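You operate a simulated robot arm through the tools that you are given. There is no shell and no other tool.

Carry out the task below with a simulated two-armed robot. There is one attempt and no reset: what you move stays moved.

## Task
Shrink the bearing with the red shield on to the heater's shaft.
Fine: switch on, push it home with the sleeve once it shows 80 C, hands off hot bearing, shaft and plate; sleeve on its steel rest, heater off.

Only the result counts: the job must be done as asked and must still hold three seconds after the hand-in. Knocking over, shifting, dropping, spilling or breaking anything else fails it.

## Robot
Two 7-joint arms with fingered hands on one trunk that stands fixed in place. Base frame: the origin is at the foot of the trunk, x ahead of it, y to its left, z up; the work surface is at about z = 880. Readings come in mm, degrees, newtons and seconds.
The left shoulder is at [70, 154, 1272], the right one opposite. With the tool pointing down near the work surface each hand reaches from about 100 to 860 mm from the base axis, measured 20 degrees to its own side. Payload 3.9 kg a hand.
The TCP of each hand is the grasp point between the finger pads, 30 mm short of the fingertips. In the tool frame z runs along the fingers and y along their closing line. The gripper opens to 104 mm; its body begins 35 mm behind the TCP. The gripper is a hand of 4 fingers: y runs from the thumb to the fingers, the wrist lies at [-17, -104, -178] in the tool frame, and closing takes about 1.5 s.
Orientation is told as [roll, pitch, yaw] about the base's x, y, z axes, in that order, counted from this pose: with the fingers straight down and the wrist toward the robot, the tool's x, y and z point along [0, 1, 0], [1, 0, 0] and [0, 0, -1] of the base frame.

## Interface
- The arms move only by the tool jog_arm. It takes "left_moves", "right_moves" or both (then of equal length, played together; a hand with none holds still); each is one flat list of numbers, 7 for each row, row after row: the shift along the base's x, y, z in units of 50 mm (1.0 is 50 mm), then the turn, a rotation vector about the base's x, y, z in units of 4 degrees (1.0 is 4 degrees), then the closure in counts, from 0 (fully open) to 255 (shut). In form: [x, y, z, ax, ay, az, claw, x, y, z, ax, ay, az, claw, ...]. A call has 1 to 20 rows; each row shifts and turns the commanded pose from where the row before left it. A call with a number of a shift or a turn outside -1 to 1 is refused whole. A row lasts 0.2 s, in which the tool goes at most 50 mm and 8.6 degrees; a call with a longer step from one row to the next is refused whole, and so is a gripper value outside its range. Where a pose cannot be reached the arm comes as near as it can. A force on the tool above 40 N (or 10 N above the force at the start of the call, whichever is more), or a blocked arm, ends the call early, and 0.2 s more pass. The fingers move at their own pace (about 72 mm/s each) and stop on an object; they squeeze with about 28 N. The grip force told is the motor's: it shows also when the fingers shut on nothing. Time passes only in rows, and 0.2 s behind the last, so rows that do not move let the fingers close. The reply holds the time, the measured pose of the TCP, the force on the tool along the base axes, the opening and the grip force, in the units named above and with some noise, with the torque about the TCP (base axes, N m) and any sound that the robot's microphone picked up.
- Cameras (640 x 400 px; columns grow to the right, rows downward): "scene" is now at [136.8, 27.3, 1507.4]; the picture's right is [0.23, -0.97, 0.00], its down [-0.51, -0.12, -0.85] and it looks along [0.83, 0.20, -0.52] (base axes); focal length 250 px, centre (320, 200). "left" rides on the left gripper at [-66, -90, -126] in its tool frame; the picture's right is [-0.78, -0.30, 0.56], its down [0.57, -0.70, 0.42] and it looks along [0.27, 0.65, 0.71] (tool axes); focal length 275 px, centre (320, 200). "right" rides on the right gripper at [66, -90, -126] in its tool frame; the picture's right is [-0.78, 0.30, -0.56], its down [-0.57, -0.70, 0.42] and it looks along [-0.27, 0.65, 0.71] (tool axes); focal length 275 px, centre (320, 200). There is no depth. A picture from a camera that has moved, and an enlarged one, comes with that camera's place and axes in the base frame and with its lens. The place of the scene camera against the robot may be out by one fixed shift of up to 12 mm in any direction.
- capture(camera): a new picture of that camera. No time passes.
- slide_trunk(by): slides the trunk up (or, below 0, down) by that many mm; the arms and the scene camera ride with it, the base frame stays. It gives what a move gives, with no picture.
- hand_shape(shape, hand): the hand has 4 fingers and takes this shape, open, in about a second: jaw (thumb against the fingers, like two jaws); tri (thumb and two fingers); tip (a fingertip pinch); poke (one finger out to press); point (the index stretched); flat (the hand flat); cup (the hand cupped); fist (a fist). The gripper value then closes the fingers along that shape, each until it touches; the sizes above hold for jaw. It gives what a move gives, with no picture.
- pan_tilt(pan, tilt): turns the head with the scene camera to pan (to the left, within 86 degrees either way) and tilt (down, from -29 to 69), counted from straight ahead of the robot. It gives what a move gives.
- close_up(camera, box): a new picture of the part [left, top, right, bottom] of that camera's present view, enlarged. No time passes.
- close_job(): hands the job in; it is judged then, once.

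Places have to be worked out from the pictures, the camera data and where the tool is seen. Open the grippers and draw the arms clear of the work before you hand the job in, unless the task says otherwise.

The tools are called after "Request:" by a JSON object that holds its "fn" and its "kwargs". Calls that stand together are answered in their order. jog_arm: Moves the arms, as the interface text tells. Its arguments: {"type":"object","properties":{"left_moves":{"type":"array"},"right_moves":{"type":"array"}},"required":[]} The other tools are called the same way: slide_trunk (by) moves the trunk up or down; hand_shape (shape, hand) gives the hand a shape; pan_tilt (pan, tilt) turns the head that bears the scene camera; capture (camera) takes a picture; close_up (camera, box) takes an enlarged picture of a part of a camera's view; close_job () hands the job in.

At the start:

```text
time_s: 0.0
left_eef_pos: [474.6, 405.5, 1359.5]
left_tool_rot: [0.1, 0.0, -0.1]
left_force: [0.8, -0.4, 0.5]
left_wrist_torque: [-0.01, -0.01, 0.01]
left_width: 103.9
left_grasp_force: 0.1
left_shape: jaw
right_eef_pos: [595.3, -112.5, 1388.9]
right_tool_rot: [0.0, 0.1, 0.0]
right_force: [-1.1, 0.1, 0.3]
right_wrist_torque: [-0.01, -0.01, -0.02]
right_width: 103.7
right_grasp_force: 0.0
right_shape: jaw
trunk travel left (down, up): [-725.0, 215.0]
head pan, tilt (commanded): [13.2, 31.5]
```

scene: 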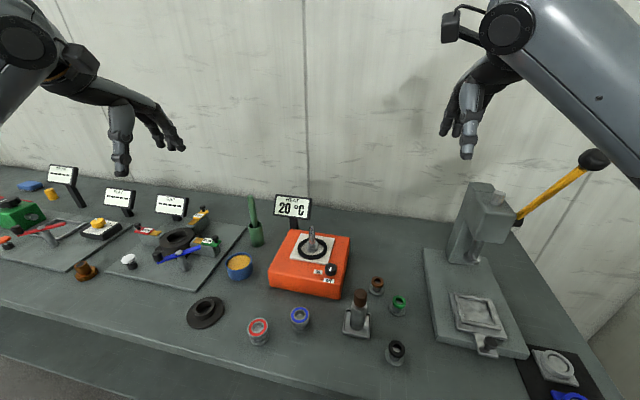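
right: 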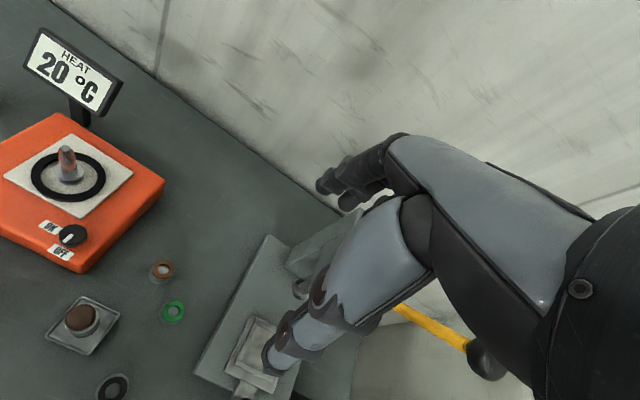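
left: 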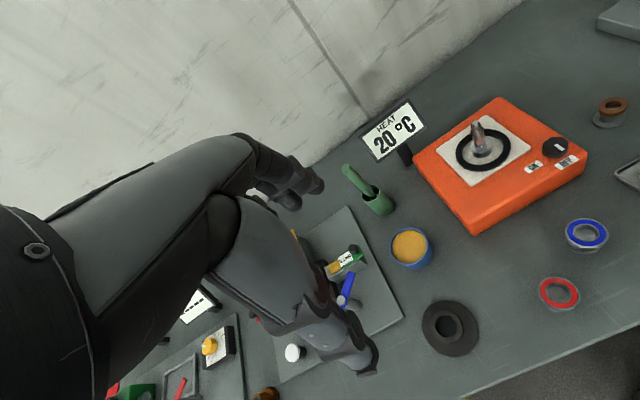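

I'll look closer at the work area first: heater, bearings, sleeve on its rest.

Request:
{"fn": "close_up", "kwargs": {"camera": "scene", "box": [220, 180, 440, 380]}}

Request:
{"fn": "close_up", "kwargs": {"camera": "scene", "box": [260, 220, 360, 310]}}

Request:
{"fn": "close_up", "kwargs": {"camera": "scene", "box": [330, 270, 430, 370]}}

Request:
{"fn": "close_up", "kwargs": {"camera": "scene", "box": [180, 280, 330, 370]}}

Request:
{"fn": "close_up", "kwargs": {"camera": "left", "box": [340, 80, 640, 340]}}

Request:
{"fn": "close_up", "kwargs": {"camera": "right", "box": [0, 100, 220, 400]}}

```text
2.00 times, centred on (330, 280) of scene
camera zoom: at [136.8, 27.3, 1507.4], right [0.23, -0.97, 0.0], down [-0.51, -0.12, -0.85], along [0.83, 0.2, -0.52], focal length 499 px, centre (300, 40)
```

zoom: 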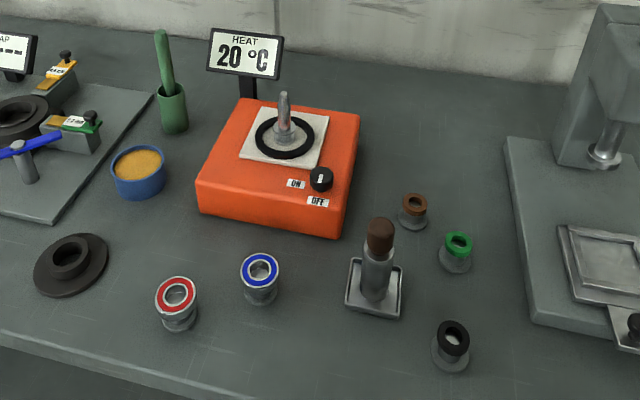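

```text
4.44 times, centred on (310, 265) of scene
camera zoom: at [136.8, 27.3, 1507.4], right [0.23, -0.97, 0.0], down [-0.51, -0.12, -0.85], along [0.83, 0.2, -0.52], focal length 1110 px, centre (364, -89)
```

zoom: 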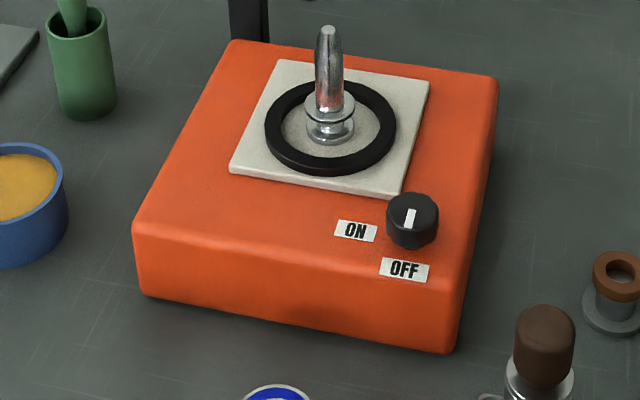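

```text
4.00 times, centred on (380, 320) of scene
camera zoom: at [136.8, 27.3, 1507.4], right [0.23, -0.97, 0.0], down [-0.51, -0.12, -0.85], along [0.83, 0.2, -0.52], focal length 999 px, centre (80, -280)
```

zoom: 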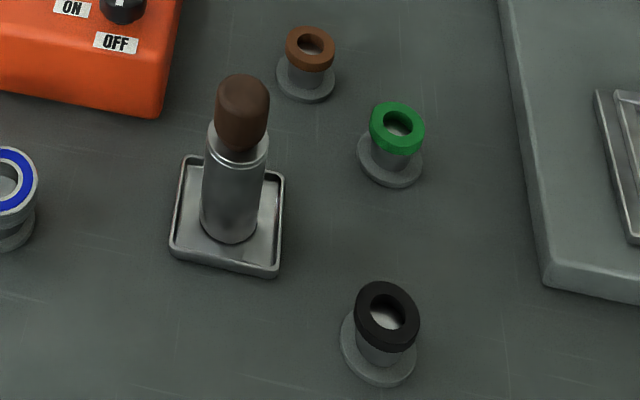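

```text
4.27 times, centred on (255, 325) of scene
camera zoom: at [136.8, 27.3, 1507.4], right [0.23, -0.97, 0.0], down [-0.51, -0.12, -0.85], along [0.83, 0.2, -0.52], focal length 1065 px, centre (597, -333)
```

zoom: 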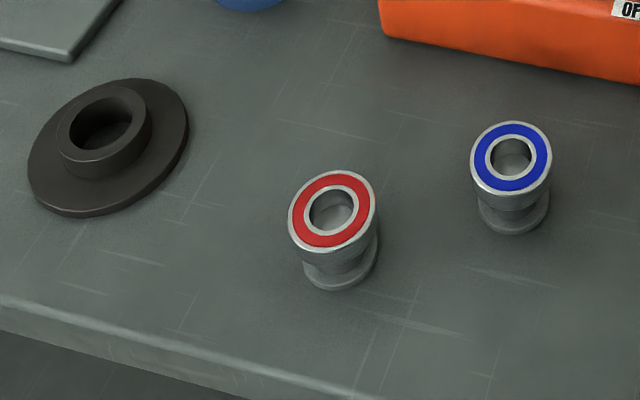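

```text
1.54 times, centred on (490, 210) of left
camera zoom: at [383.7, 340.1, 1485.2], right [-0.3, -0.78, -0.56], down [-0.7, 0.57, -0.42], along [0.65, 0.27, -0.71], focal length 424 px, centre (58, 185)
```

zoom: 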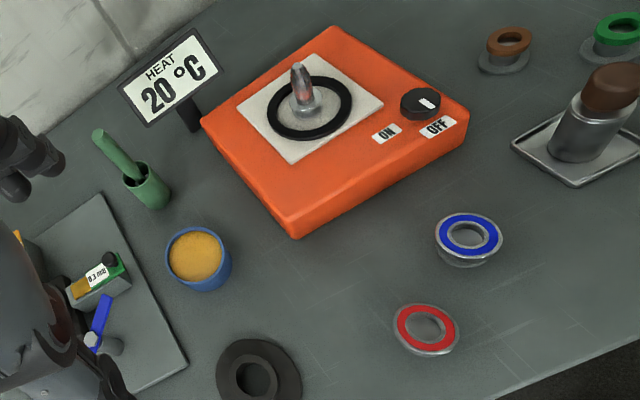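

```text
1.33 times, centred on (110, 250) of right
camera zoom: at [505.0, -47.0, 1514.4], right [0.3, -0.78, 0.56], down [-0.7, -0.57, -0.42], along [0.65, -0.26, -0.71], focal length 367 px, centre (600, 133)
```

zoom: 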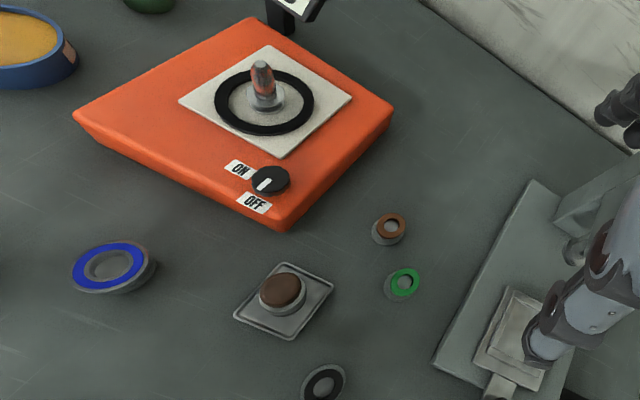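

The heater (shaft near [720, 185]), knob (near [655, 112]), sleeve on its tray (near [526, 20]) and red bearing (near [460, 264]) are roughly located. I'll bring the right hand's camera closer to the knob and shaft to see the switch state and shaft shape.

Request:
{"fn": "jog_arm", "kwargs": {"right_moves": [-0.244, 0.578, -0.6, 0, 0, 0, 0, -0.244, 0.578, -0.6, 0, 0, 0, 0, -0.244, 0.578, -0.6, 0, 0, 0, 0, -0.244, 0.578, -0.6, 0, 0, 0, 0, -0.244, 0.578, -0.6, 0, 0, 0, 0, -0.244, 0.578, -0.6, 0, 0, 0, 0, -0.244, 0.578, -0.6, 0, 0, 0, 0, -0.244, 0.578, -0.6, 0, 0, 0, 0, -0.244, 0.578, -0.6, 0, 0, 0, 0]}}

Request:
{"fn": "capture", "kwargs": {"camera": "right"}}

Request:
{"fn": "capture", "kwargs": {"camera": "scene"}}

```text
time_s: 2.0
left_eef_pos: [474.7, 407.4, 1358.8]
left_tool_rot: [-0.1, -0.1, 0.1]
left_force: [0.6, 0.0, -1.2]
left_wrist_torque: [0.0, -0.02, -0.02]
left_width: 103.4
left_grasp_force: 0.0
left_shape: jaw
right_eef_pos: [483.8, 149.0, 1118.2]
right_tool_rot: [-0.1, 0.0, 0.0]
right_force: [-0.3, -0.9, 0.4]
right_wrist_torque: [-0.01, -0.01, 0.01]
right_width: 103.6
right_grasp_force: 0.0
right_shape: jaw
trunk travel left (down, up): [-725.0, 215.0]
head pan, tilt (commanded): [13.2, 31.5]
```

```text
taken
camera right: at [392.5, 215.5, 1243.6], right [0.3, -0.78, 0.56], down [-0.7, -0.57, -0.42], along [0.65, -0.26, -0.71], focal length 275 px, centre (320, 200)
```

right: 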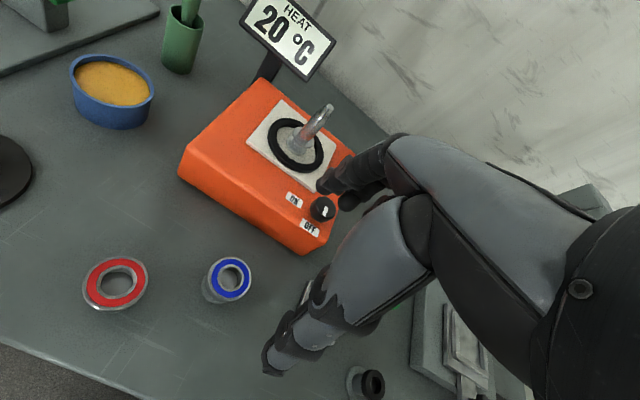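

```text
taken
camera scene: at [136.1, 29.1, 1507.5], right [0.23, -0.97, 0.0], down [-0.51, -0.12, -0.85], along [0.83, 0.19, -0.52], focal length 250 px, centre (320, 200)
```

scene: 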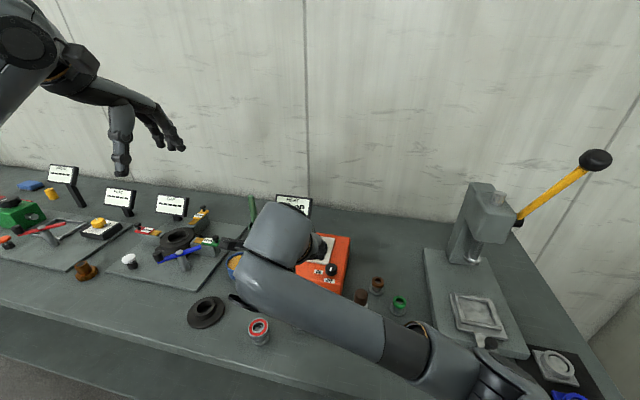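

The right camera has the shaft, knob and both bearings in view. I'll enlarge these parts.

Request:
{"fn": "close_up", "kwargs": {"camera": "right", "box": [280, 170, 350, 260]}}

Request:
{"fn": "close_up", "kwargs": {"camera": "right", "box": [230, 70, 350, 190]}}

Request:
{"fn": "close_up", "kwargs": {"camera": "right", "box": [70, 240, 260, 330]}}

```text
4.44 times, centred on (315, 215) of right
camera zoom: at [392.5, 215.5, 1243.6], right [0.3, -0.78, 0.56], down [-0.7, -0.57, -0.42], along [0.65, -0.26, -0.71], focal length 1224 px, centre (342, 133)
```

zoom: 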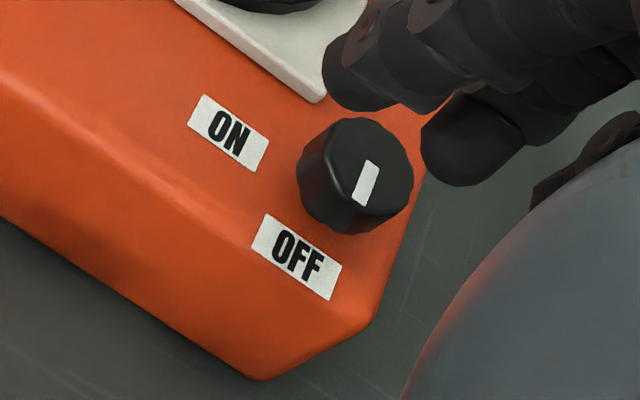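

```text
3.33 times, centred on (290, 130) of right
camera zoom: at [392.5, 215.5, 1243.6], right [0.3, -0.78, 0.56], down [-0.7, -0.57, -0.42], along [0.65, -0.26, -0.71], focal length 918 px, centre (420, 433)
```

zoom: 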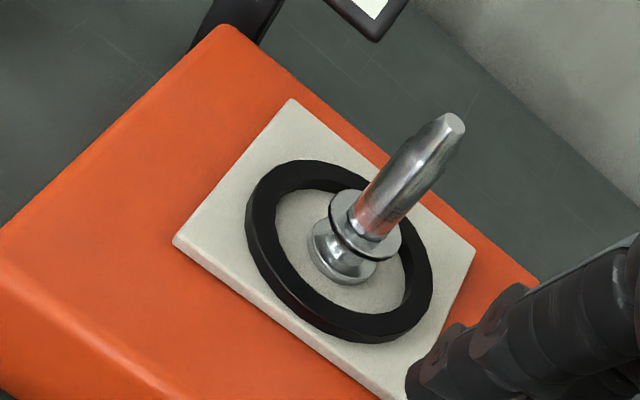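

```text
3.37 times, centred on (165, 285) of right
camera zoom: at [392.5, 215.5, 1243.6], right [0.3, -0.78, 0.56], down [-0.7, -0.57, -0.42], along [0.65, -0.26, -0.71], focal length 927 px, centre (842, -86)
```

zoom: 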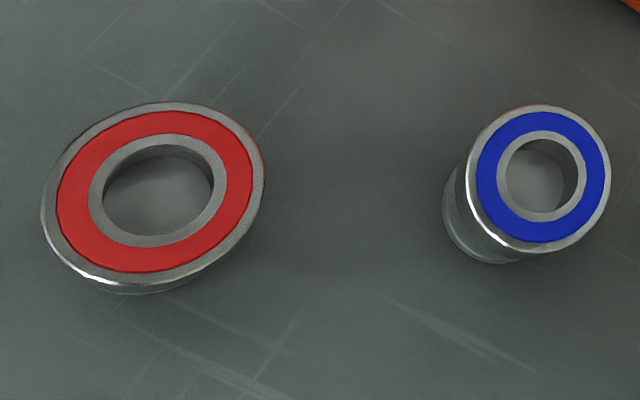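

The knob's white mark points toward OFF, ON lies about a quarter turn clockwise (seen from above). Triangulating the pictures gives knob top ≈ [632, 104, 975], shaft top ≈ [710, 179, 1050], collar ≈ z 985. I'll zoom in on the shaft, bearing and sleeve to get sizes.

Request:
{"fn": "close_up", "kwargs": {"camera": "right", "box": [265, 95, 345, 170]}}

Request:
{"fn": "close_up", "kwargs": {"camera": "left", "box": [440, 100, 520, 180]}}

Request:
{"fn": "close_up", "kwargs": {"camera": "scene", "box": [230, 310, 290, 360]}}

```text
5.33 times, centred on (305, 132) of right
camera zoom: at [392.5, 215.5, 1243.6], right [0.3, -0.78, 0.56], down [-0.7, -0.57, -0.42], along [0.65, -0.26, -0.71], focal length 1468 px, centre (400, 560)
```

zoom: 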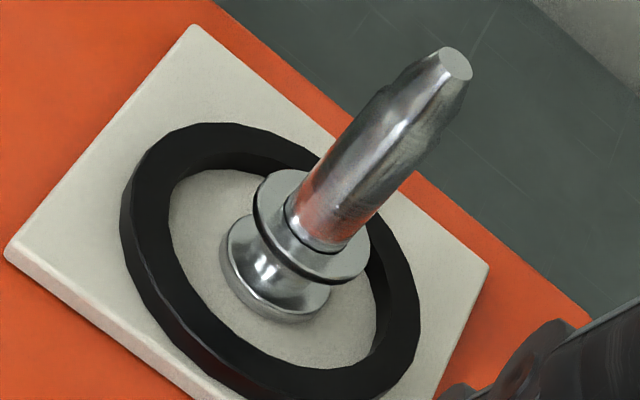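

```text
5.00 times, centred on (480, 140) of left
camera zoom: at [383.1, 342.0, 1484.9], right [-0.3, -0.78, -0.56], down [-0.7, 0.57, -0.43], along [0.65, 0.26, -0.71], focal length 1376 px, centre (-480, 500)
```

zoom: 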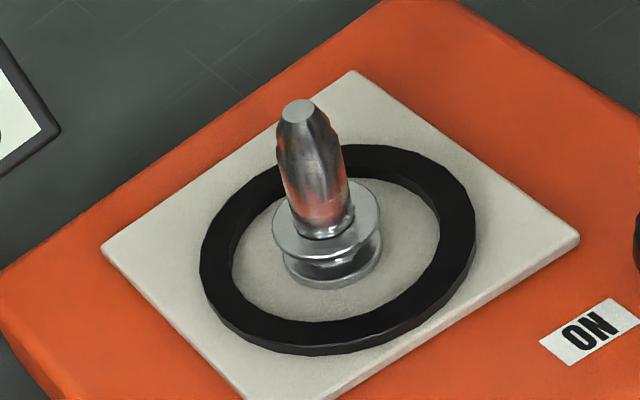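

```text
8.00 times, centred on (260, 335) of scene
camera zoom: at [136.1, 29.1, 1507.5], right [0.23, -0.97, 0.0], down [-0.51, -0.12, -0.85], along [0.83, 0.19, -0.52], focal length 1997 px, centre (800, -880)
```

zoom: 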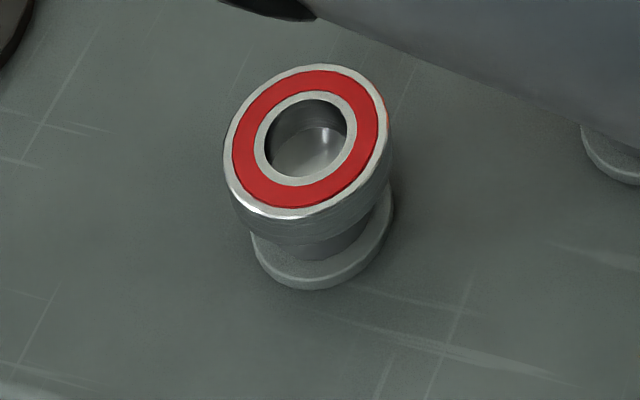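

Sizes: bearing about 50 mm OD, shaft about 20–21 mm wide above the collar, with a tapered tip; red bearing top near [450, 250, 915]. I'll pull the right arm back out of the way, then bring the left hand above the red bearing for a close look.

Request:
{"fn": "jog_arm", "kwargs": {"right_moves": [-0.1, -0.8, 0.2, 0, 0, 0, 0, -0.1, -0.8, 0.2, 0, 0, 0, 0, -0.1, -0.8, 0.2, 0, 0, 0, 0, -0.1, -0.8, 0.2, 0, 0, 0, 0, -0.1, -0.8, 0.2, 0, 0, 0, 0, -0.1, -0.8, 0.2, 0, 0, 0, 0]}}

Request:
{"fn": "jog_arm", "kwargs": {"left_moves": [-0.062, -0.393, -0.85, 0, 0, 0, 0, -0.062, -0.393, -0.85, 0, 0, 0, 0, -0.062, -0.393, -0.85, 0, 0, 0, 0, -0.062, -0.393, -0.85, 0, 0, 0, 0, -0.062, -0.393, -0.85, 0, 0, 0, 0, -0.062, -0.393, -0.85, 0, 0, 0, 0, -0.062, -0.393, -0.85, 0, 0, 0, 0, -0.062, -0.393, -0.85, 0, 0, 0, 0]}}

Request:
{"fn": "capture", "kwargs": {"camera": "left"}}

Request:
{"fn": "capture", "kwargs": {"camera": "right"}}

Request:
{"fn": "capture", "kwargs": {"camera": "scene"}}

```text
time_s: 3.4
left_eef_pos: [473.8, 404.4, 1361.3]
left_tool_rot: [0.2, 0.0, -0.1]
left_force: [-0.7, -0.7, -1.1]
left_wrist_torque: [0.0, -0.01, 0.0]
left_width: 103.8
left_grasp_force: 0.2
left_shape: jaw
right_eef_pos: [453.2, -94.9, 1181.0]
right_tool_rot: [0.1, -0.1, 0.0]
right_force: [-0.8, 0.0, 0.2]
right_wrist_torque: [0.02, 0.01, 0.02]
right_width: 103.6
right_grasp_force: 0.1
right_shape: jaw
trunk travel left (down, up): [-725.0, 215.0]
head pan, tilt (commanded): [13.2, 31.5]
```

```text
time_s: 5.2
left_eef_pos: [447.9, 249.1, 1018.4]
left_tool_rot: [0.0, 0.0, -0.2]
left_force: [0.1, 0.2, 0.1]
left_wrist_torque: [-0.02, 0.02, -0.01]
left_width: 103.8
left_grasp_force: 0.0
left_shape: jaw
right_eef_pos: [453.8, -92.0, 1180.7]
right_tool_rot: [0.1, 0.1, 0.1]
right_force: [0.5, 0.0, 1.1]
right_wrist_torque: [0.0, 0.03, 0.0]
right_width: 104.1
right_grasp_force: 0.0
right_shape: jaw
trunk travel left (down, up): [-725.0, 215.0]
head pan, tilt (commanded): [13.2, 31.5]
```

```text
taken
camera left: at [356.9, 184.2, 1143.6], right [-0.3, -0.78, -0.56], down [-0.7, 0.57, -0.43], along [0.65, 0.26, -0.71], focal length 275 px, centre (320, 200)
```

left: 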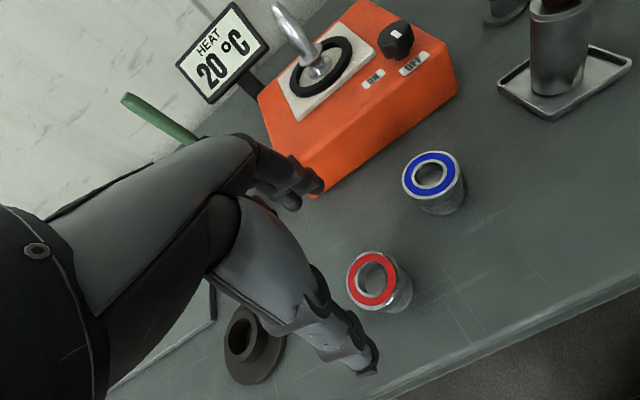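

```text
taken
camera right: at [363.7, -27.0, 1306.0], right [0.3, -0.78, 0.56], down [-0.7, -0.57, -0.42], along [0.65, -0.26, -0.71], focal length 275 px, centre (320, 200)
```

right: 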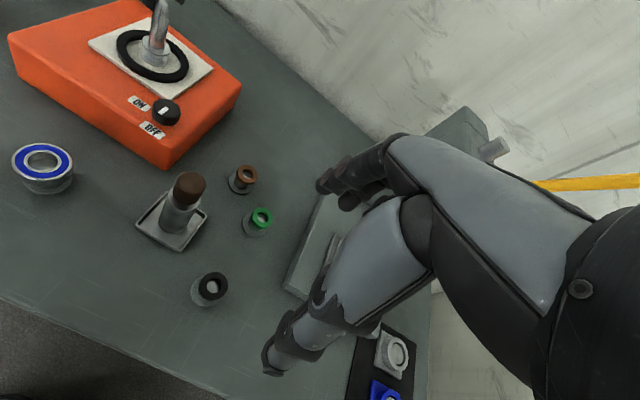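

```text
taken
camera scene: at [135.9, 27.6, 1507.5], right [0.23, -0.97, 0.0], down [-0.51, -0.12, -0.85], along [0.83, 0.2, -0.52], focal length 250 px, centre (320, 200)
```

scene: 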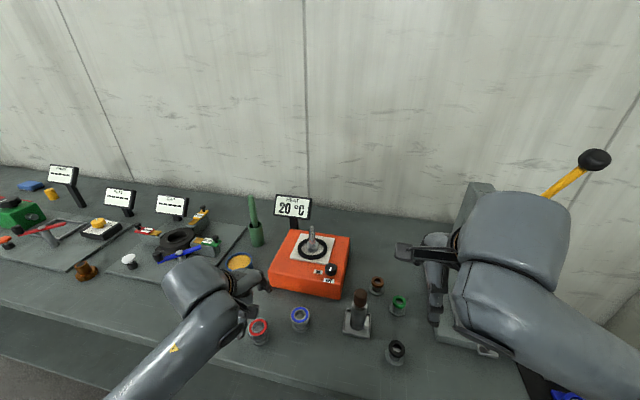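

Good near views from both hands. I'll enlarge the red bearing, shaft, knob and sleeve for precise positions.

Request:
{"fn": "close_up", "kwargs": {"camera": "left", "box": [330, 230, 430, 330]}}

Request:
{"fn": "close_up", "kwargs": {"camera": "left", "box": [260, 0, 480, 140]}}

Request:
{"fn": "close_up", "kwargs": {"camera": "right", "box": [120, 90, 280, 260]}}

Request:
{"fn": "close_up", "kwargs": {"camera": "right", "box": [80, 0, 230, 140]}}

Request:
{"fn": "close_up", "kwargs": {"camera": "left", "box": [480, 0, 640, 140]}}

```text
4.00 times, centred on (380, 280) of left
camera zoom: at [356.9, 184.2, 1143.6], right [-0.3, -0.78, -0.56], down [-0.7, 0.57, -0.43], along [0.65, 0.26, -0.71], focal length 1101 px, centre (80, -120)
```

zoom: 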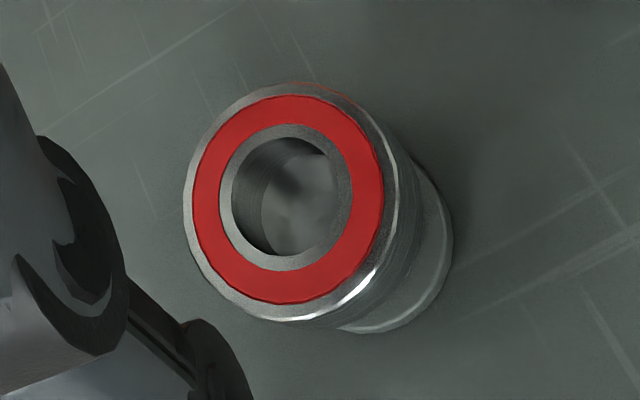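

```text
2.86 times, centred on (370, 70) of left
camera zoom: at [356.9, 184.2, 1143.6], right [-0.3, -0.78, -0.56], down [-0.7, 0.57, -0.43], along [0.65, 0.26, -0.71], focal length 786 px, centre (177, 571)
```

zoom: 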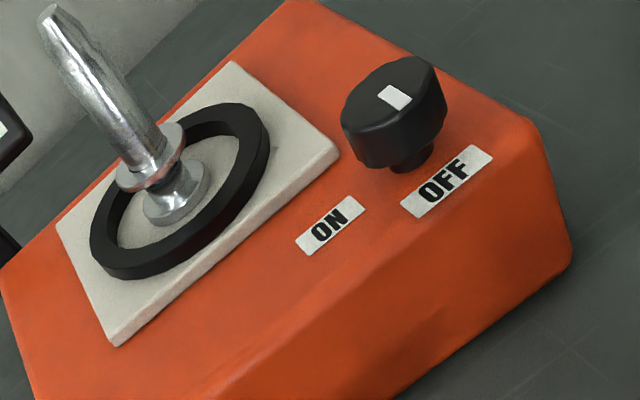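

```text
2.35 times, centred on (200, 175) of right
camera zoom: at [363.7, -27.0, 1306.0], right [0.3, -0.78, 0.56], down [-0.7, -0.57, -0.42], along [0.65, -0.26, -0.71], focal length 648 px, centre (602, 259)
```

zoom: 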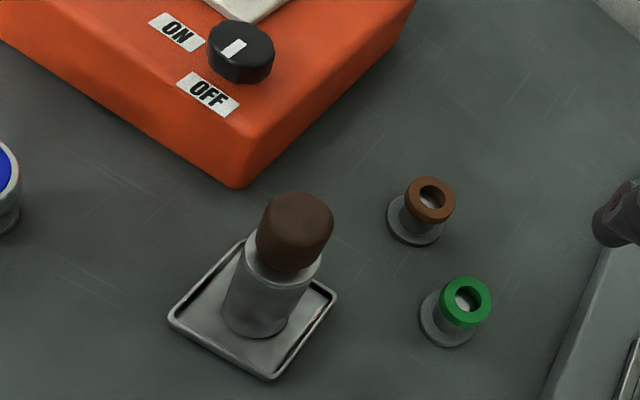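

```text
2.86 times, centred on (155, 70) of right
camera zoom: at [363.7, -27.0, 1306.0], right [0.3, -0.78, 0.56], down [-0.7, -0.57, -0.42], along [0.65, -0.26, -0.71], focal length 786 px, centre (791, 571)
```

zoom: 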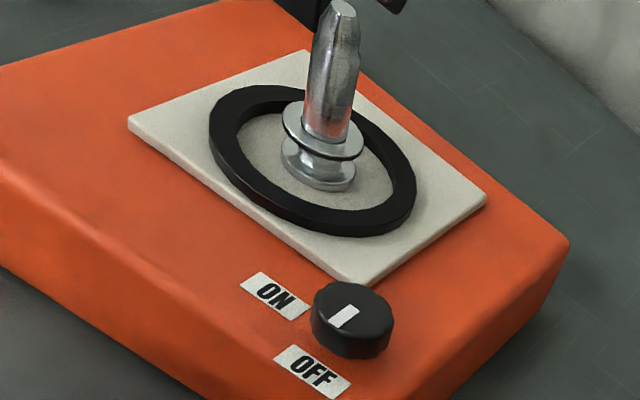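

```text
2.86 times, centred on (560, 70) of left
camera zoom: at [356.9, 184.2, 1143.6], right [-0.3, -0.78, -0.56], down [-0.7, 0.57, -0.43], along [0.65, 0.26, -0.71], focal length 786 px, centre (-366, 571)
```

zoom: 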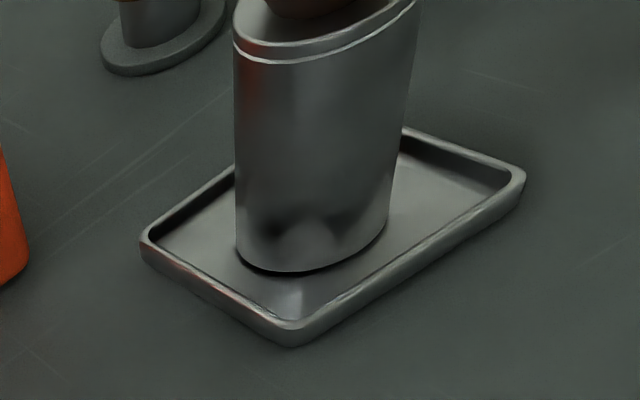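

I want the exact shaft profile (whether it steps or tapers wider toward the collar), so I enlarge it from both hands' cameras.

Request:
{"fn": "close_up", "kwargs": {"camera": "right", "box": [120, 0, 190, 70]}}

Request:
{"fn": "close_up", "kwargs": {"camera": "left", "box": [265, 0, 345, 85]}}

Request:
{"fn": "close_up", "kwargs": {"camera": "scene", "box": [285, 215, 345, 275]}}

Request:
{"fn": "close_up", "kwargs": {"camera": "scene", "box": [335, 280, 395, 340]}}

```text
5.71 times, centred on (155, 35) of right
camera zoom: at [363.7, -27.0, 1306.0], right [0.3, -0.78, 0.56], down [-0.7, -0.57, -0.42], along [0.65, -0.26, -0.71], focal length 1573 px, centre (1263, 1143)
```

zoom: 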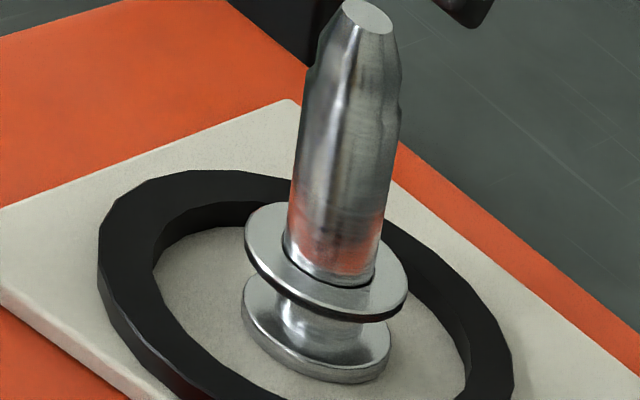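

```text
4.71 times, centred on (305, 42) of left
camera zoom: at [356.9, 184.2, 1143.6], right [-0.3, -0.78, -0.56], down [-0.7, 0.57, -0.43], along [0.65, 0.26, -0.71], focal length 1295 px, centre (391, 941)
```

zoom: 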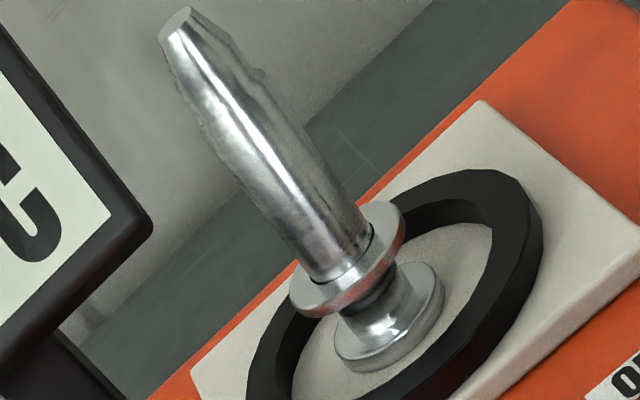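

```text
6.67 times, centred on (315, 245) of scene
camera zoom: at [135.9, 27.6, 1507.5], right [0.23, -0.97, 0.0], down [-0.51, -0.12, -0.85], along [0.83, 0.2, -0.52], focal length 1664 px, centre (353, -100)
```

zoom: 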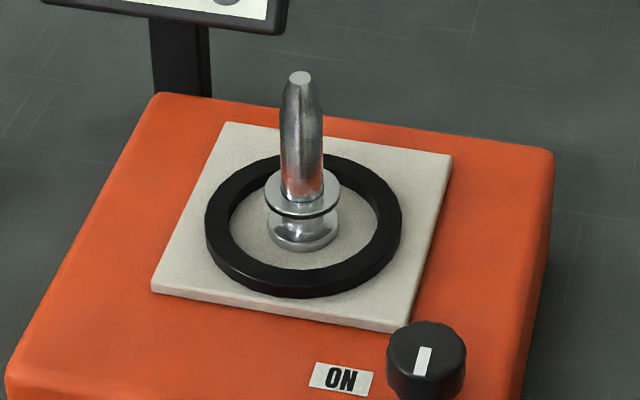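

```text
6.67 times, centred on (365, 310) of scene
camera zoom: at [135.9, 27.6, 1507.5], right [0.23, -0.97, 0.0], down [-0.51, -0.12, -0.85], along [0.83, 0.2, -0.52], focal length 1664 px, centre (20, -533)
```

zoom: 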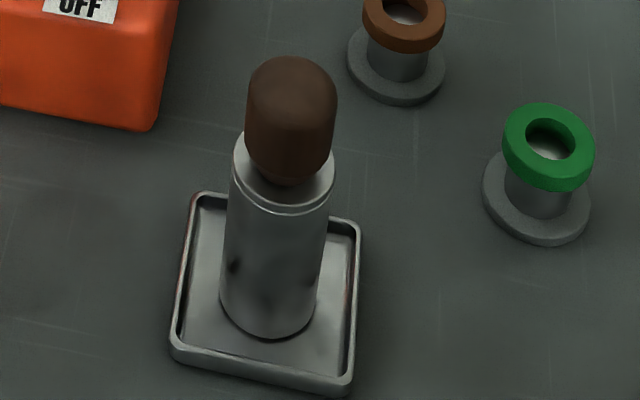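

The shaft is about 20 mm with a tapered tip, collar about 34 mm. The left hand is nearly over the red bearing; I lower it partway (to z≈962) and re-check the alignment between thumb and fingers.

Request:
{"fn": "jog_arm", "kwargs": {"left_moves": [0.03, 0.02, -0.56, 0, 0, 0, 0, 0.03, 0.02, -0.56, 0, 0, 0, 0]}}

Request:
{"fn": "capture", "kwargs": {"camera": "left"}}

Request:
{"fn": "close_up", "kwargs": {"camera": "scene", "box": [180, 250, 320, 370]}}

```text
time_s: 5.8
left_eef_pos: [452.1, 249.1, 965.2]
left_tool_rot: [0.1, 0.0, 0.0]
left_force: [0.3, 0.5, 0.4]
left_wrist_torque: [-0.01, 0.02, 0.0]
left_width: 103.7
left_grasp_force: 0.0
left_shape: jaw
right_eef_pos: [455.0, -92.0, 1180.1]
right_tool_rot: [0.0, 0.0, 0.1]
right_force: [-1.2, 0.9, 0.4]
right_wrist_torque: [-0.02, 0.0, 0.01]
right_width: 103.8
right_grasp_force: 0.1
right_shape: jaw
trunk travel left (down, up): [-725.0, 215.0]
head pan, tilt (commanded): [13.2, 31.5]
```

```text
taken
camera left: at [361.3, 183.7, 1089.4], right [-0.3, -0.78, -0.56], down [-0.7, 0.57, -0.42], along [0.65, 0.27, -0.71], focal length 275 px, centre (320, 200)
```

left: 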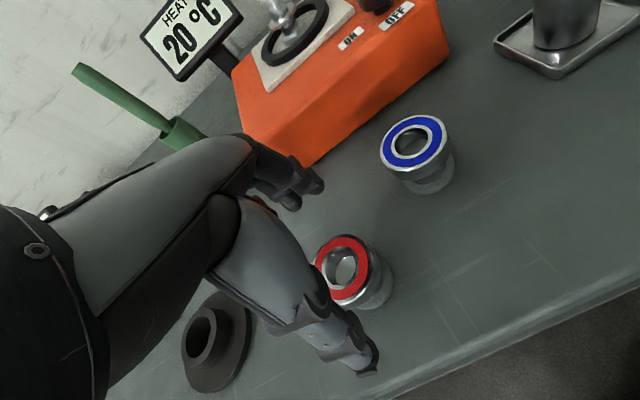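

```text
3.33 times, centred on (250, 310) of scene
camera zoom: at [136.7, 27.2, 1507.4], right [0.23, -0.97, 0.0], down [-0.51, -0.12, -0.85], along [0.83, 0.2, -0.52], focal length 832 px, centre (553, -167)
```

zoom: 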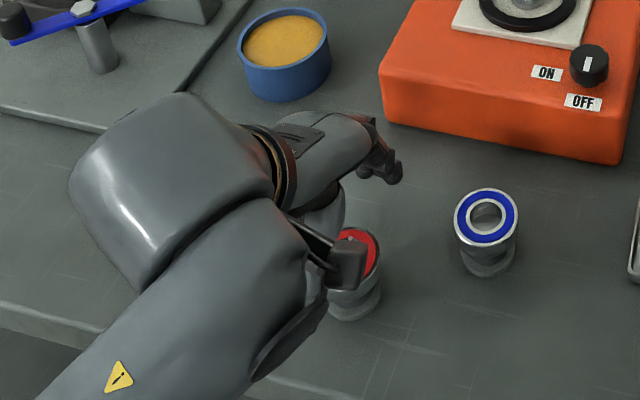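

Request:
{"fn": "close_up", "kwargs": {"camera": "left", "box": [290, 220, 410, 320]}}

```text
4.00 times, centred on (350, 270) of left
camera zoom: at [361.3, 183.7, 1089.4], right [-0.3, -0.78, -0.56], down [-0.7, 0.57, -0.42], along [0.65, 0.27, -0.71], focal length 1101 px, centre (200, -80)
```

zoom: 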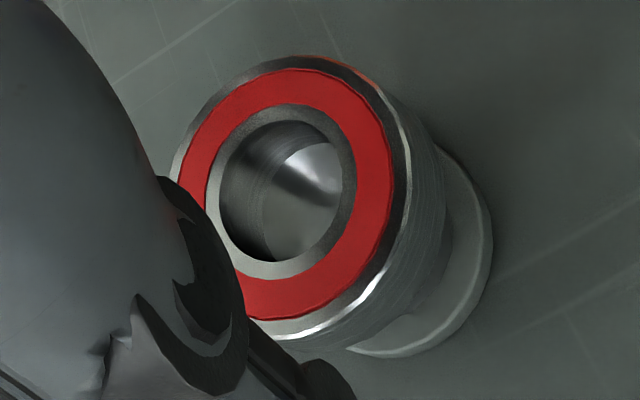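

Hole centre triangulates to about [449.5, 252.5] with the bearing top near z 922–925. I correct by a few mm and lower further with the hand still open, then check again.

Request:
{"fn": "jog_arm", "kwargs": {"left_moves": [-0.04, 0.06, -0.32, 0, 0, 0, 0, 0, 0, -0.3, 0, 0, 0, 0]}}

Request:
{"fn": "capture", "kwargs": {"camera": "left"}}

Request:
{"fn": "close_up", "kwargs": {"camera": "left", "box": [270, 200, 400, 320]}}

Request:
{"fn": "close_up", "kwargs": {"camera": "scene", "box": [210, 280, 310, 370]}}

```text
time_s: 6.4
left_eef_pos: [452.1, 252.1, 933.3]
left_tool_rot: [0.1, 0.0, 0.0]
left_force: [0.6, -0.9, 0.2]
left_wrist_torque: [0.01, -0.03, 0.01]
left_width: 103.6
left_grasp_force: 0.0
left_shape: jaw
right_eef_pos: [456.5, -93.0, 1179.3]
right_tool_rot: [0.0, 0.0, 0.1]
right_force: [-0.9, -0.5, -0.2]
right_wrist_torque: [0.02, -0.03, 0.0]
right_width: 103.9
right_grasp_force: 0.0
right_shape: jaw
trunk travel left (down, up): [-725.0, 215.0]
head pan, tilt (commanded): [13.2, 31.5]
```

```text
taken
camera left: at [360.3, 186.3, 1058.5], right [-0.3, -0.78, -0.56], down [-0.7, 0.57, -0.42], along [0.65, 0.27, -0.71], focal length 275 px, centre (320, 200)
```

left: 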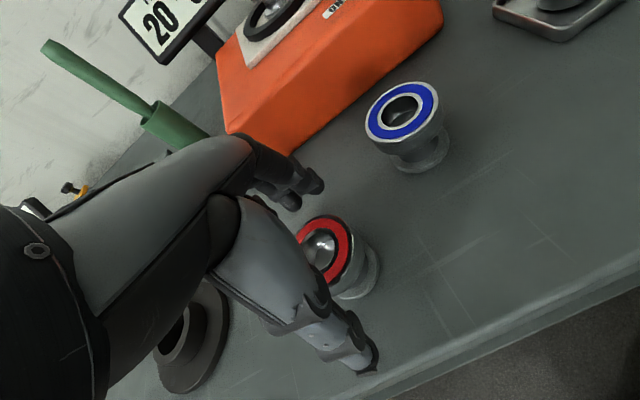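

```text
3.33 times, centred on (335, 260) of left
camera zoom: at [360.3, 186.3, 1058.5], right [-0.3, -0.78, -0.56], down [-0.7, 0.57, -0.42], along [0.65, 0.27, -0.71], focal length 918 px, centre (270, 0)
```

zoom: 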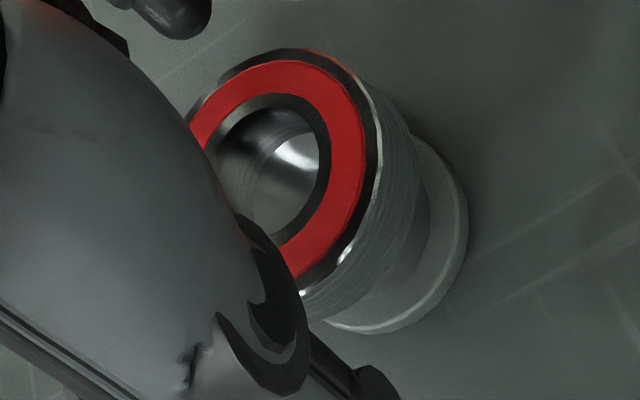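

```text
4.44 times, centred on (260, 325) of scene
camera zoom: at [136.8, 27.0, 1507.4], right [0.23, -0.97, 0.0], down [-0.51, -0.12, -0.85], along [0.83, 0.2, -0.52], focal length 1110 px, centre (587, -356)
```

zoom: 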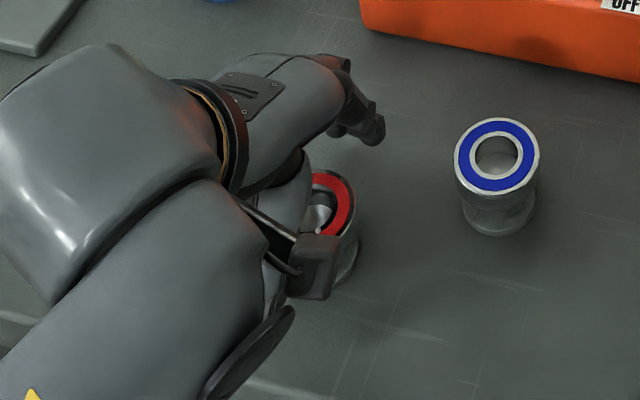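

Bearing centre computes to about [449.7, 253.8], and the TCP is at about [450.5, 253]. Well centred, so I lower 5 mm and close the hand on the outer ring.

Request:
{"fn": "jog_arm", "kwargs": {"left_moves": [-0.01, 0, -0.1, 0, 0, 0, 0, 0, 0, 0, 0, 0, 0, 255, 0, 0, 0, 0, 0, 0, 255, 0, 0, 0, 0, 0, 0, 255, 0, 0, 0, 0, 0, 0, 255, 0, 0, 0, 0, 0, 0, 255, 0, 0, 0, 0, 0, 0, 255, 0, 0, 0, 0, 0, 0, 255, 0, 0, 0, 0, 0, 0, 255]}}

Request:
{"fn": "capture", "kwargs": {"camera": "left"}}

Request:
{"fn": "close_up", "kwargs": {"camera": "scene", "box": [210, 280, 310, 370]}}

```text
time_s: 8.4
left_eef_pos: [450.0, 252.8, 928.6]
left_tool_rot: [0.1, 0.1, 0.0]
left_force: [-2.7, 0.4, -2.1]
left_wrist_torque: [0.01, 0.04, 0.03]
left_width: 31.3
left_grasp_force: 27.8
left_shape: jaw
right_eef_pos: [455.6, -91.6, 1180.6]
right_tool_rot: [0.0, 0.0, 0.1]
right_force: [0.0, 0.5, 0.4]
right_wrist_torque: [-0.01, 0.02, 0.01]
right_width: 103.9
right_grasp_force: 0.0
right_shape: jaw
trunk travel left (down, up): [-725.0, 215.0]
head pan, tilt (commanded): [13.2, 31.5]
```

```text
taken
camera left: at [359.5, 186.9, 1053.8], right [-0.3, -0.78, -0.56], down [-0.7, 0.57, -0.42], along [0.65, 0.27, -0.71], focal length 275 px, centre (320, 200)
```

left: 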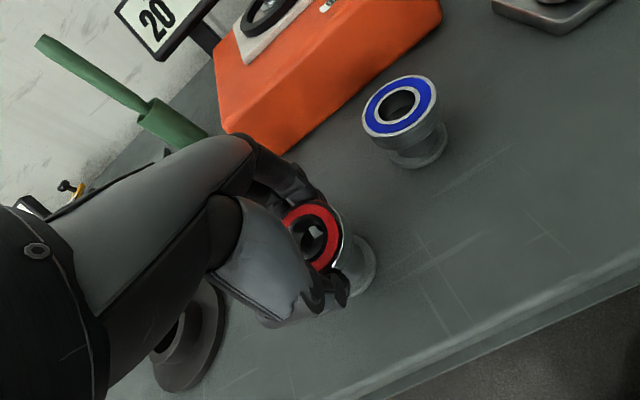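

```text
4.44 times, centred on (260, 325) of scene
camera zoom: at [136.5, 27.3, 1507.4], right [0.23, -0.97, 0.0], down [-0.51, -0.12, -0.85], along [0.83, 0.2, -0.52], focal length 1110 px, centre (587, -356)
```

zoom: 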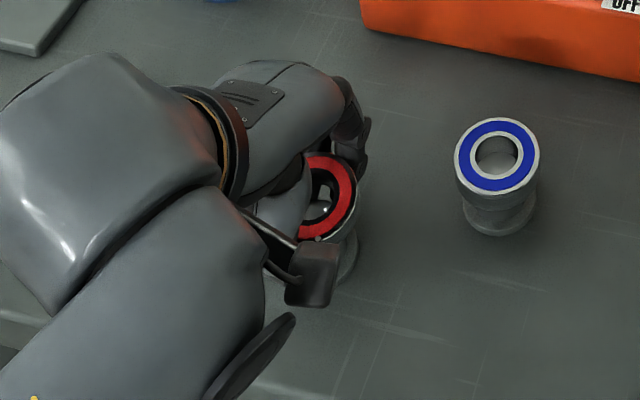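

Request:
{"fn": "close_up", "kwargs": {"camera": "left", "box": [230, 160, 400, 320]}}

```text
2.50 times, centred on (315, 240) of left
camera zoom: at [359.5, 186.9, 1053.8], right [-0.3, -0.78, -0.56], down [-0.7, 0.57, -0.42], along [0.65, 0.27, -0.71], focal length 688 px, centre (332, 100)
```

zoom: 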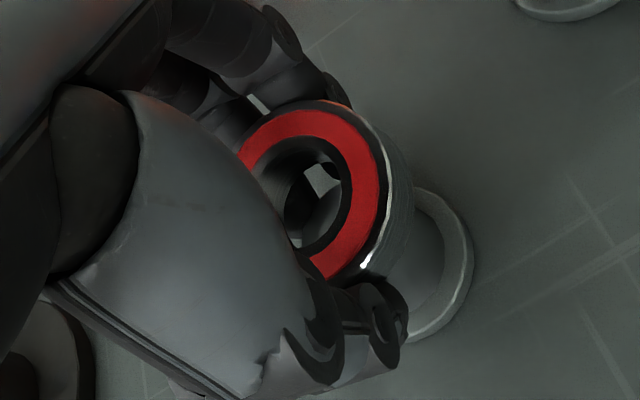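

Grip force is 27.8 N with the bearing between thumb and fingers. I lift it straight up and check that only the bearing came along.

Request:
{"fn": "jog_arm", "kwargs": {"left_moves": [0, 0, 0.2, 0, 0, 0, 255, 0, 0, 0.4, 0, 0, 0, 255, 0, 0, 0.8, 0, 0, 0, 255, 0, 0, 0.8, 0, 0, 0, 255]}}

Request:
{"fn": "capture", "kwargs": {"camera": "left"}}

Request:
{"fn": "close_up", "kwargs": {"camera": "left", "box": [230, 160, 400, 320]}}

Request:
{"fn": "close_up", "kwargs": {"camera": "scene", "box": [210, 260, 310, 360]}}

```text
time_s: 9.4
left_eef_pos: [451.3, 253.7, 1038.0]
left_tool_rot: [0.0, 0.2, 0.0]
left_force: [-0.2, -0.7, -1.4]
left_wrist_torque: [0.01, 0.0, 0.0]
left_width: 31.5
left_grasp_force: 27.8
left_shape: jaw
right_eef_pos: [455.8, -93.2, 1179.6]
right_tool_rot: [0.0, 0.1, 0.1]
right_force: [0.4, 0.2, -0.3]
right_wrist_torque: [-0.01, 0.0, 0.02]
right_width: 103.9
right_grasp_force: 0.1
right_shape: jaw
trunk travel left (down, up): [-725.0, 215.0]
head pan, tilt (commanded): [13.2, 31.5]
```

```text
taken
camera left: at [360.4, 188.1, 1164.2], right [-0.3, -0.78, -0.56], down [-0.7, 0.57, -0.42], along [0.65, 0.27, -0.71], focal length 275 px, centre (320, 200)
```

left: 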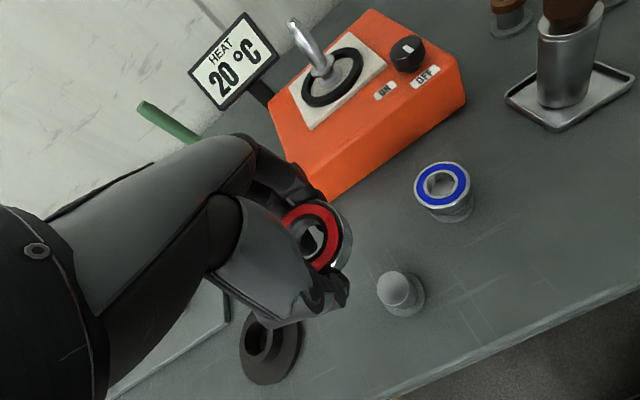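

```text
2.50 times, centred on (315, 240) of left
camera zoom: at [360.4, 188.1, 1164.2], right [-0.3, -0.78, -0.56], down [-0.7, 0.57, -0.42], along [0.65, 0.27, -0.71], focal length 688 px, centre (332, 100)
```

zoom: 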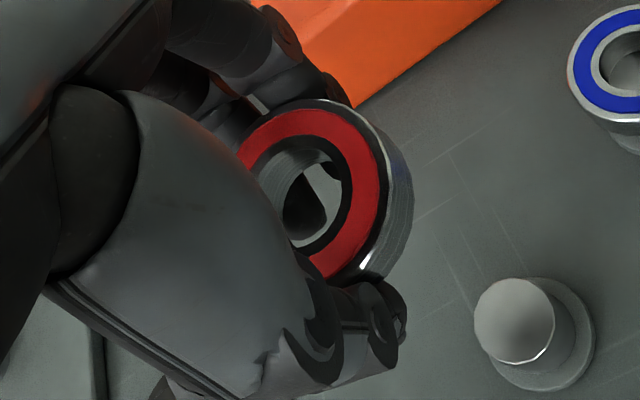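

```text
4.00 times, centred on (260, 310) of scene
camera zoom: at [137.4, 26.9, 1507.2], right [0.23, -0.97, 0.0], down [-0.51, -0.12, -0.85], along [0.83, 0.2, -0.52], focal length 999 px, centre (560, -240)
```

zoom: 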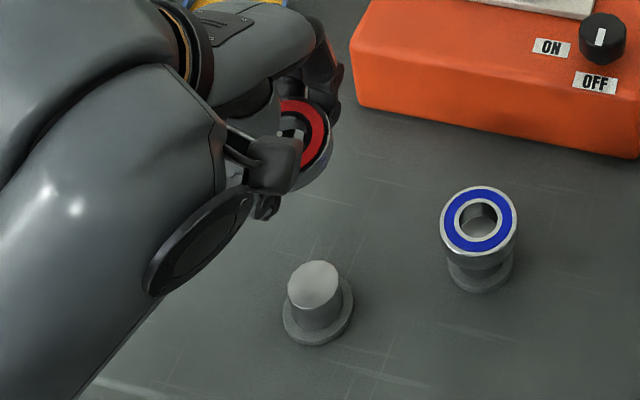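

The bearing came up cleanly and its stand stayed put. I'll measure the bearing's place within the hand precisely.

Request:
{"fn": "close_up", "kwargs": {"camera": "left", "box": [270, 190, 360, 290]}}

Request:
{"fn": "close_up", "kwargs": {"camera": "scene", "box": [260, 265, 310, 315]}}

Request:
{"fn": "close_up", "kwargs": {"camera": "right", "box": [0, 100, 160, 240]}}

```text
4.00 times, centred on (315, 240) of left
camera zoom: at [360.4, 188.1, 1164.2], right [-0.3, -0.78, -0.56], down [-0.7, 0.57, -0.42], along [0.65, 0.27, -0.71], focal length 1101 px, centre (340, 40)
```

zoom: 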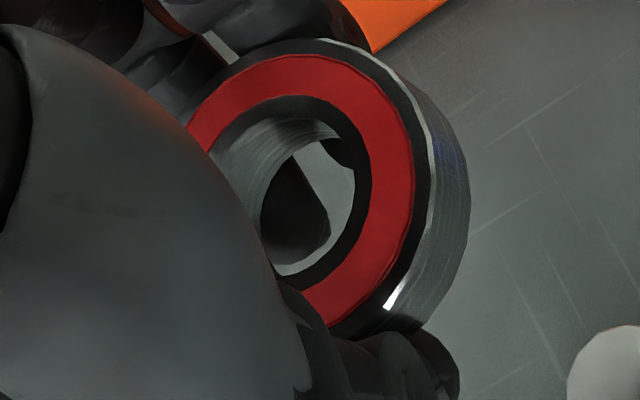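

```text
8.00 times, centred on (285, 290) of scene
camera zoom: at [137.4, 26.9, 1507.2], right [0.23, -0.97, 0.0], down [-0.51, -0.12, -0.85], along [0.83, 0.2, -0.52], focal length 1997 px, centre (600, -520)
```

zoom: 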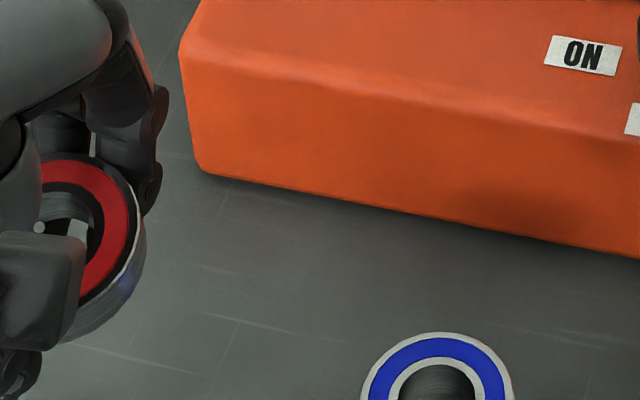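

```text
2.86 times, centred on (80, 170) of right
camera zoom: at [365.1, -27.7, 1305.5], right [0.3, -0.78, 0.56], down [-0.7, -0.57, -0.42], along [0.65, -0.26, -0.71], focal length 786 px, centre (1006, 286)
```

zoom: 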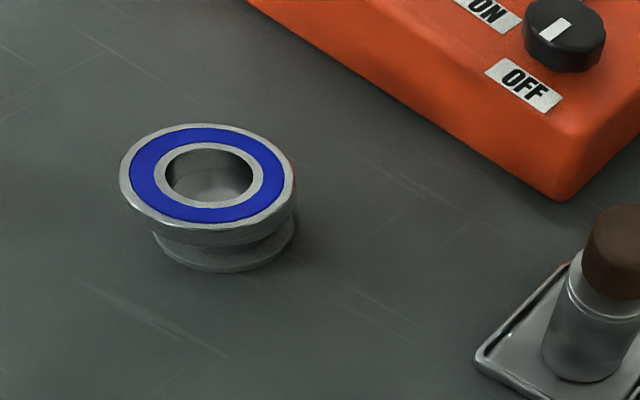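

The bearing sits near the TCP (within a few mm, top face ≈ 4 mm above TCP). I raise it and carry it above the shaft at [710, 179], well above its tip (z 1050).

Request:
{"fn": "jog_arm", "kwargs": {"left_moves": [0, 0, 0.82, 0, 0, 0, 255, 0, 0, 0.82, 0, 0, 0, 255, 0.86, -0.247, 0, 0, 0, 0, 255, 0.86, -0.247, 0, 0, 0, 0, 255, 0.86, -0.247, 0, 0, 0, 0, 255, 0.86, -0.247, 0, 0, 0, 0, 255, 0.86, -0.247, 0, 0, 0, 0, 255, 0.86, -0.247, 0, 0, 0, 0, 255, 0, 0, 0, 0, 0, 0, 255]}}

Request:
{"fn": "capture", "kwargs": {"camera": "left"}}

Request:
{"fn": "capture", "kwargs": {"camera": "right"}}

Request:
{"fn": "capture", "kwargs": {"camera": "scene"}}

```text
time_s: 11.4
left_eef_pos: [709.7, 179.8, 1119.6]
left_tool_rot: [0.0, 0.0, 0.0]
left_force: [0.6, -0.3, -2.0]
left_wrist_torque: [-0.02, 0.02, 0.04]
left_width: 30.7
left_grasp_force: 28.1
left_shape: jaw
right_eef_pos: [454.0, -91.7, 1180.6]
right_tool_rot: [0.0, 0.1, 0.1]
right_force: [-0.5, -0.2, 0.3]
right_wrist_torque: [0.04, -0.02, 0.02]
right_width: 103.9
right_grasp_force: 0.0
right_shape: jaw
trunk travel left (down, up): [-725.0, 215.0]
head pan, tilt (commanded): [13.2, 31.5]
```

```text
taken
camera left: at [618.1, 114.2, 1246.2], right [-0.3, -0.78, -0.56], down [-0.7, 0.57, -0.43], along [0.65, 0.26, -0.71], focal length 275 px, centre (320, 200)
```

left: 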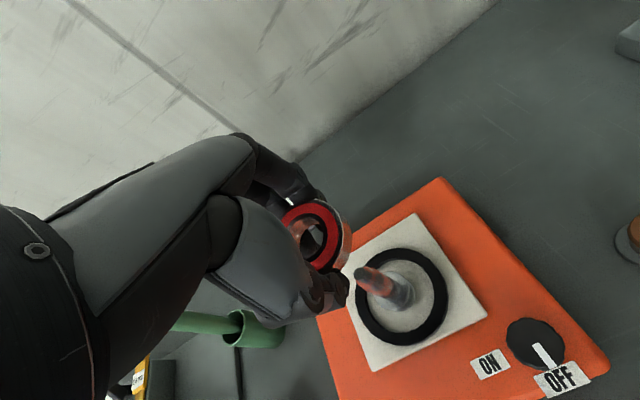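

```text
taken
camera right: at [364.0, -26.9, 1305.9], right [0.3, -0.78, 0.56], down [-0.7, -0.57, -0.42], along [0.65, -0.26, -0.71], focal length 275 px, centre (320, 200)
```

right: 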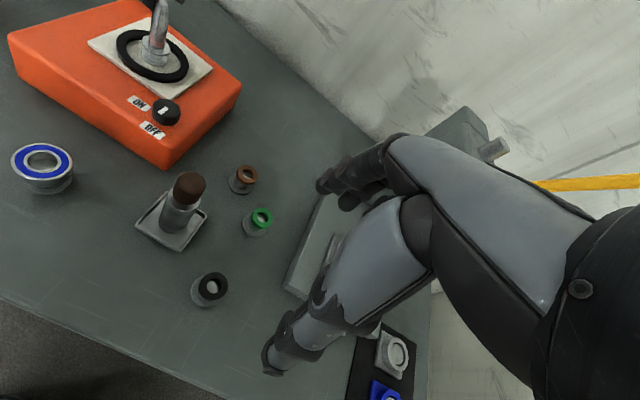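

```text
taken
camera scene: at [136.2, 27.8, 1507.4], right [0.23, -0.97, 0.0], down [-0.51, -0.12, -0.85], along [0.83, 0.19, -0.52], focal length 250 px, centre (320, 200)
```

scene: 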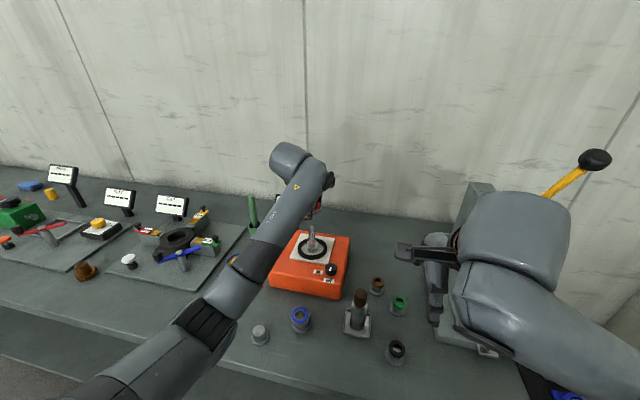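

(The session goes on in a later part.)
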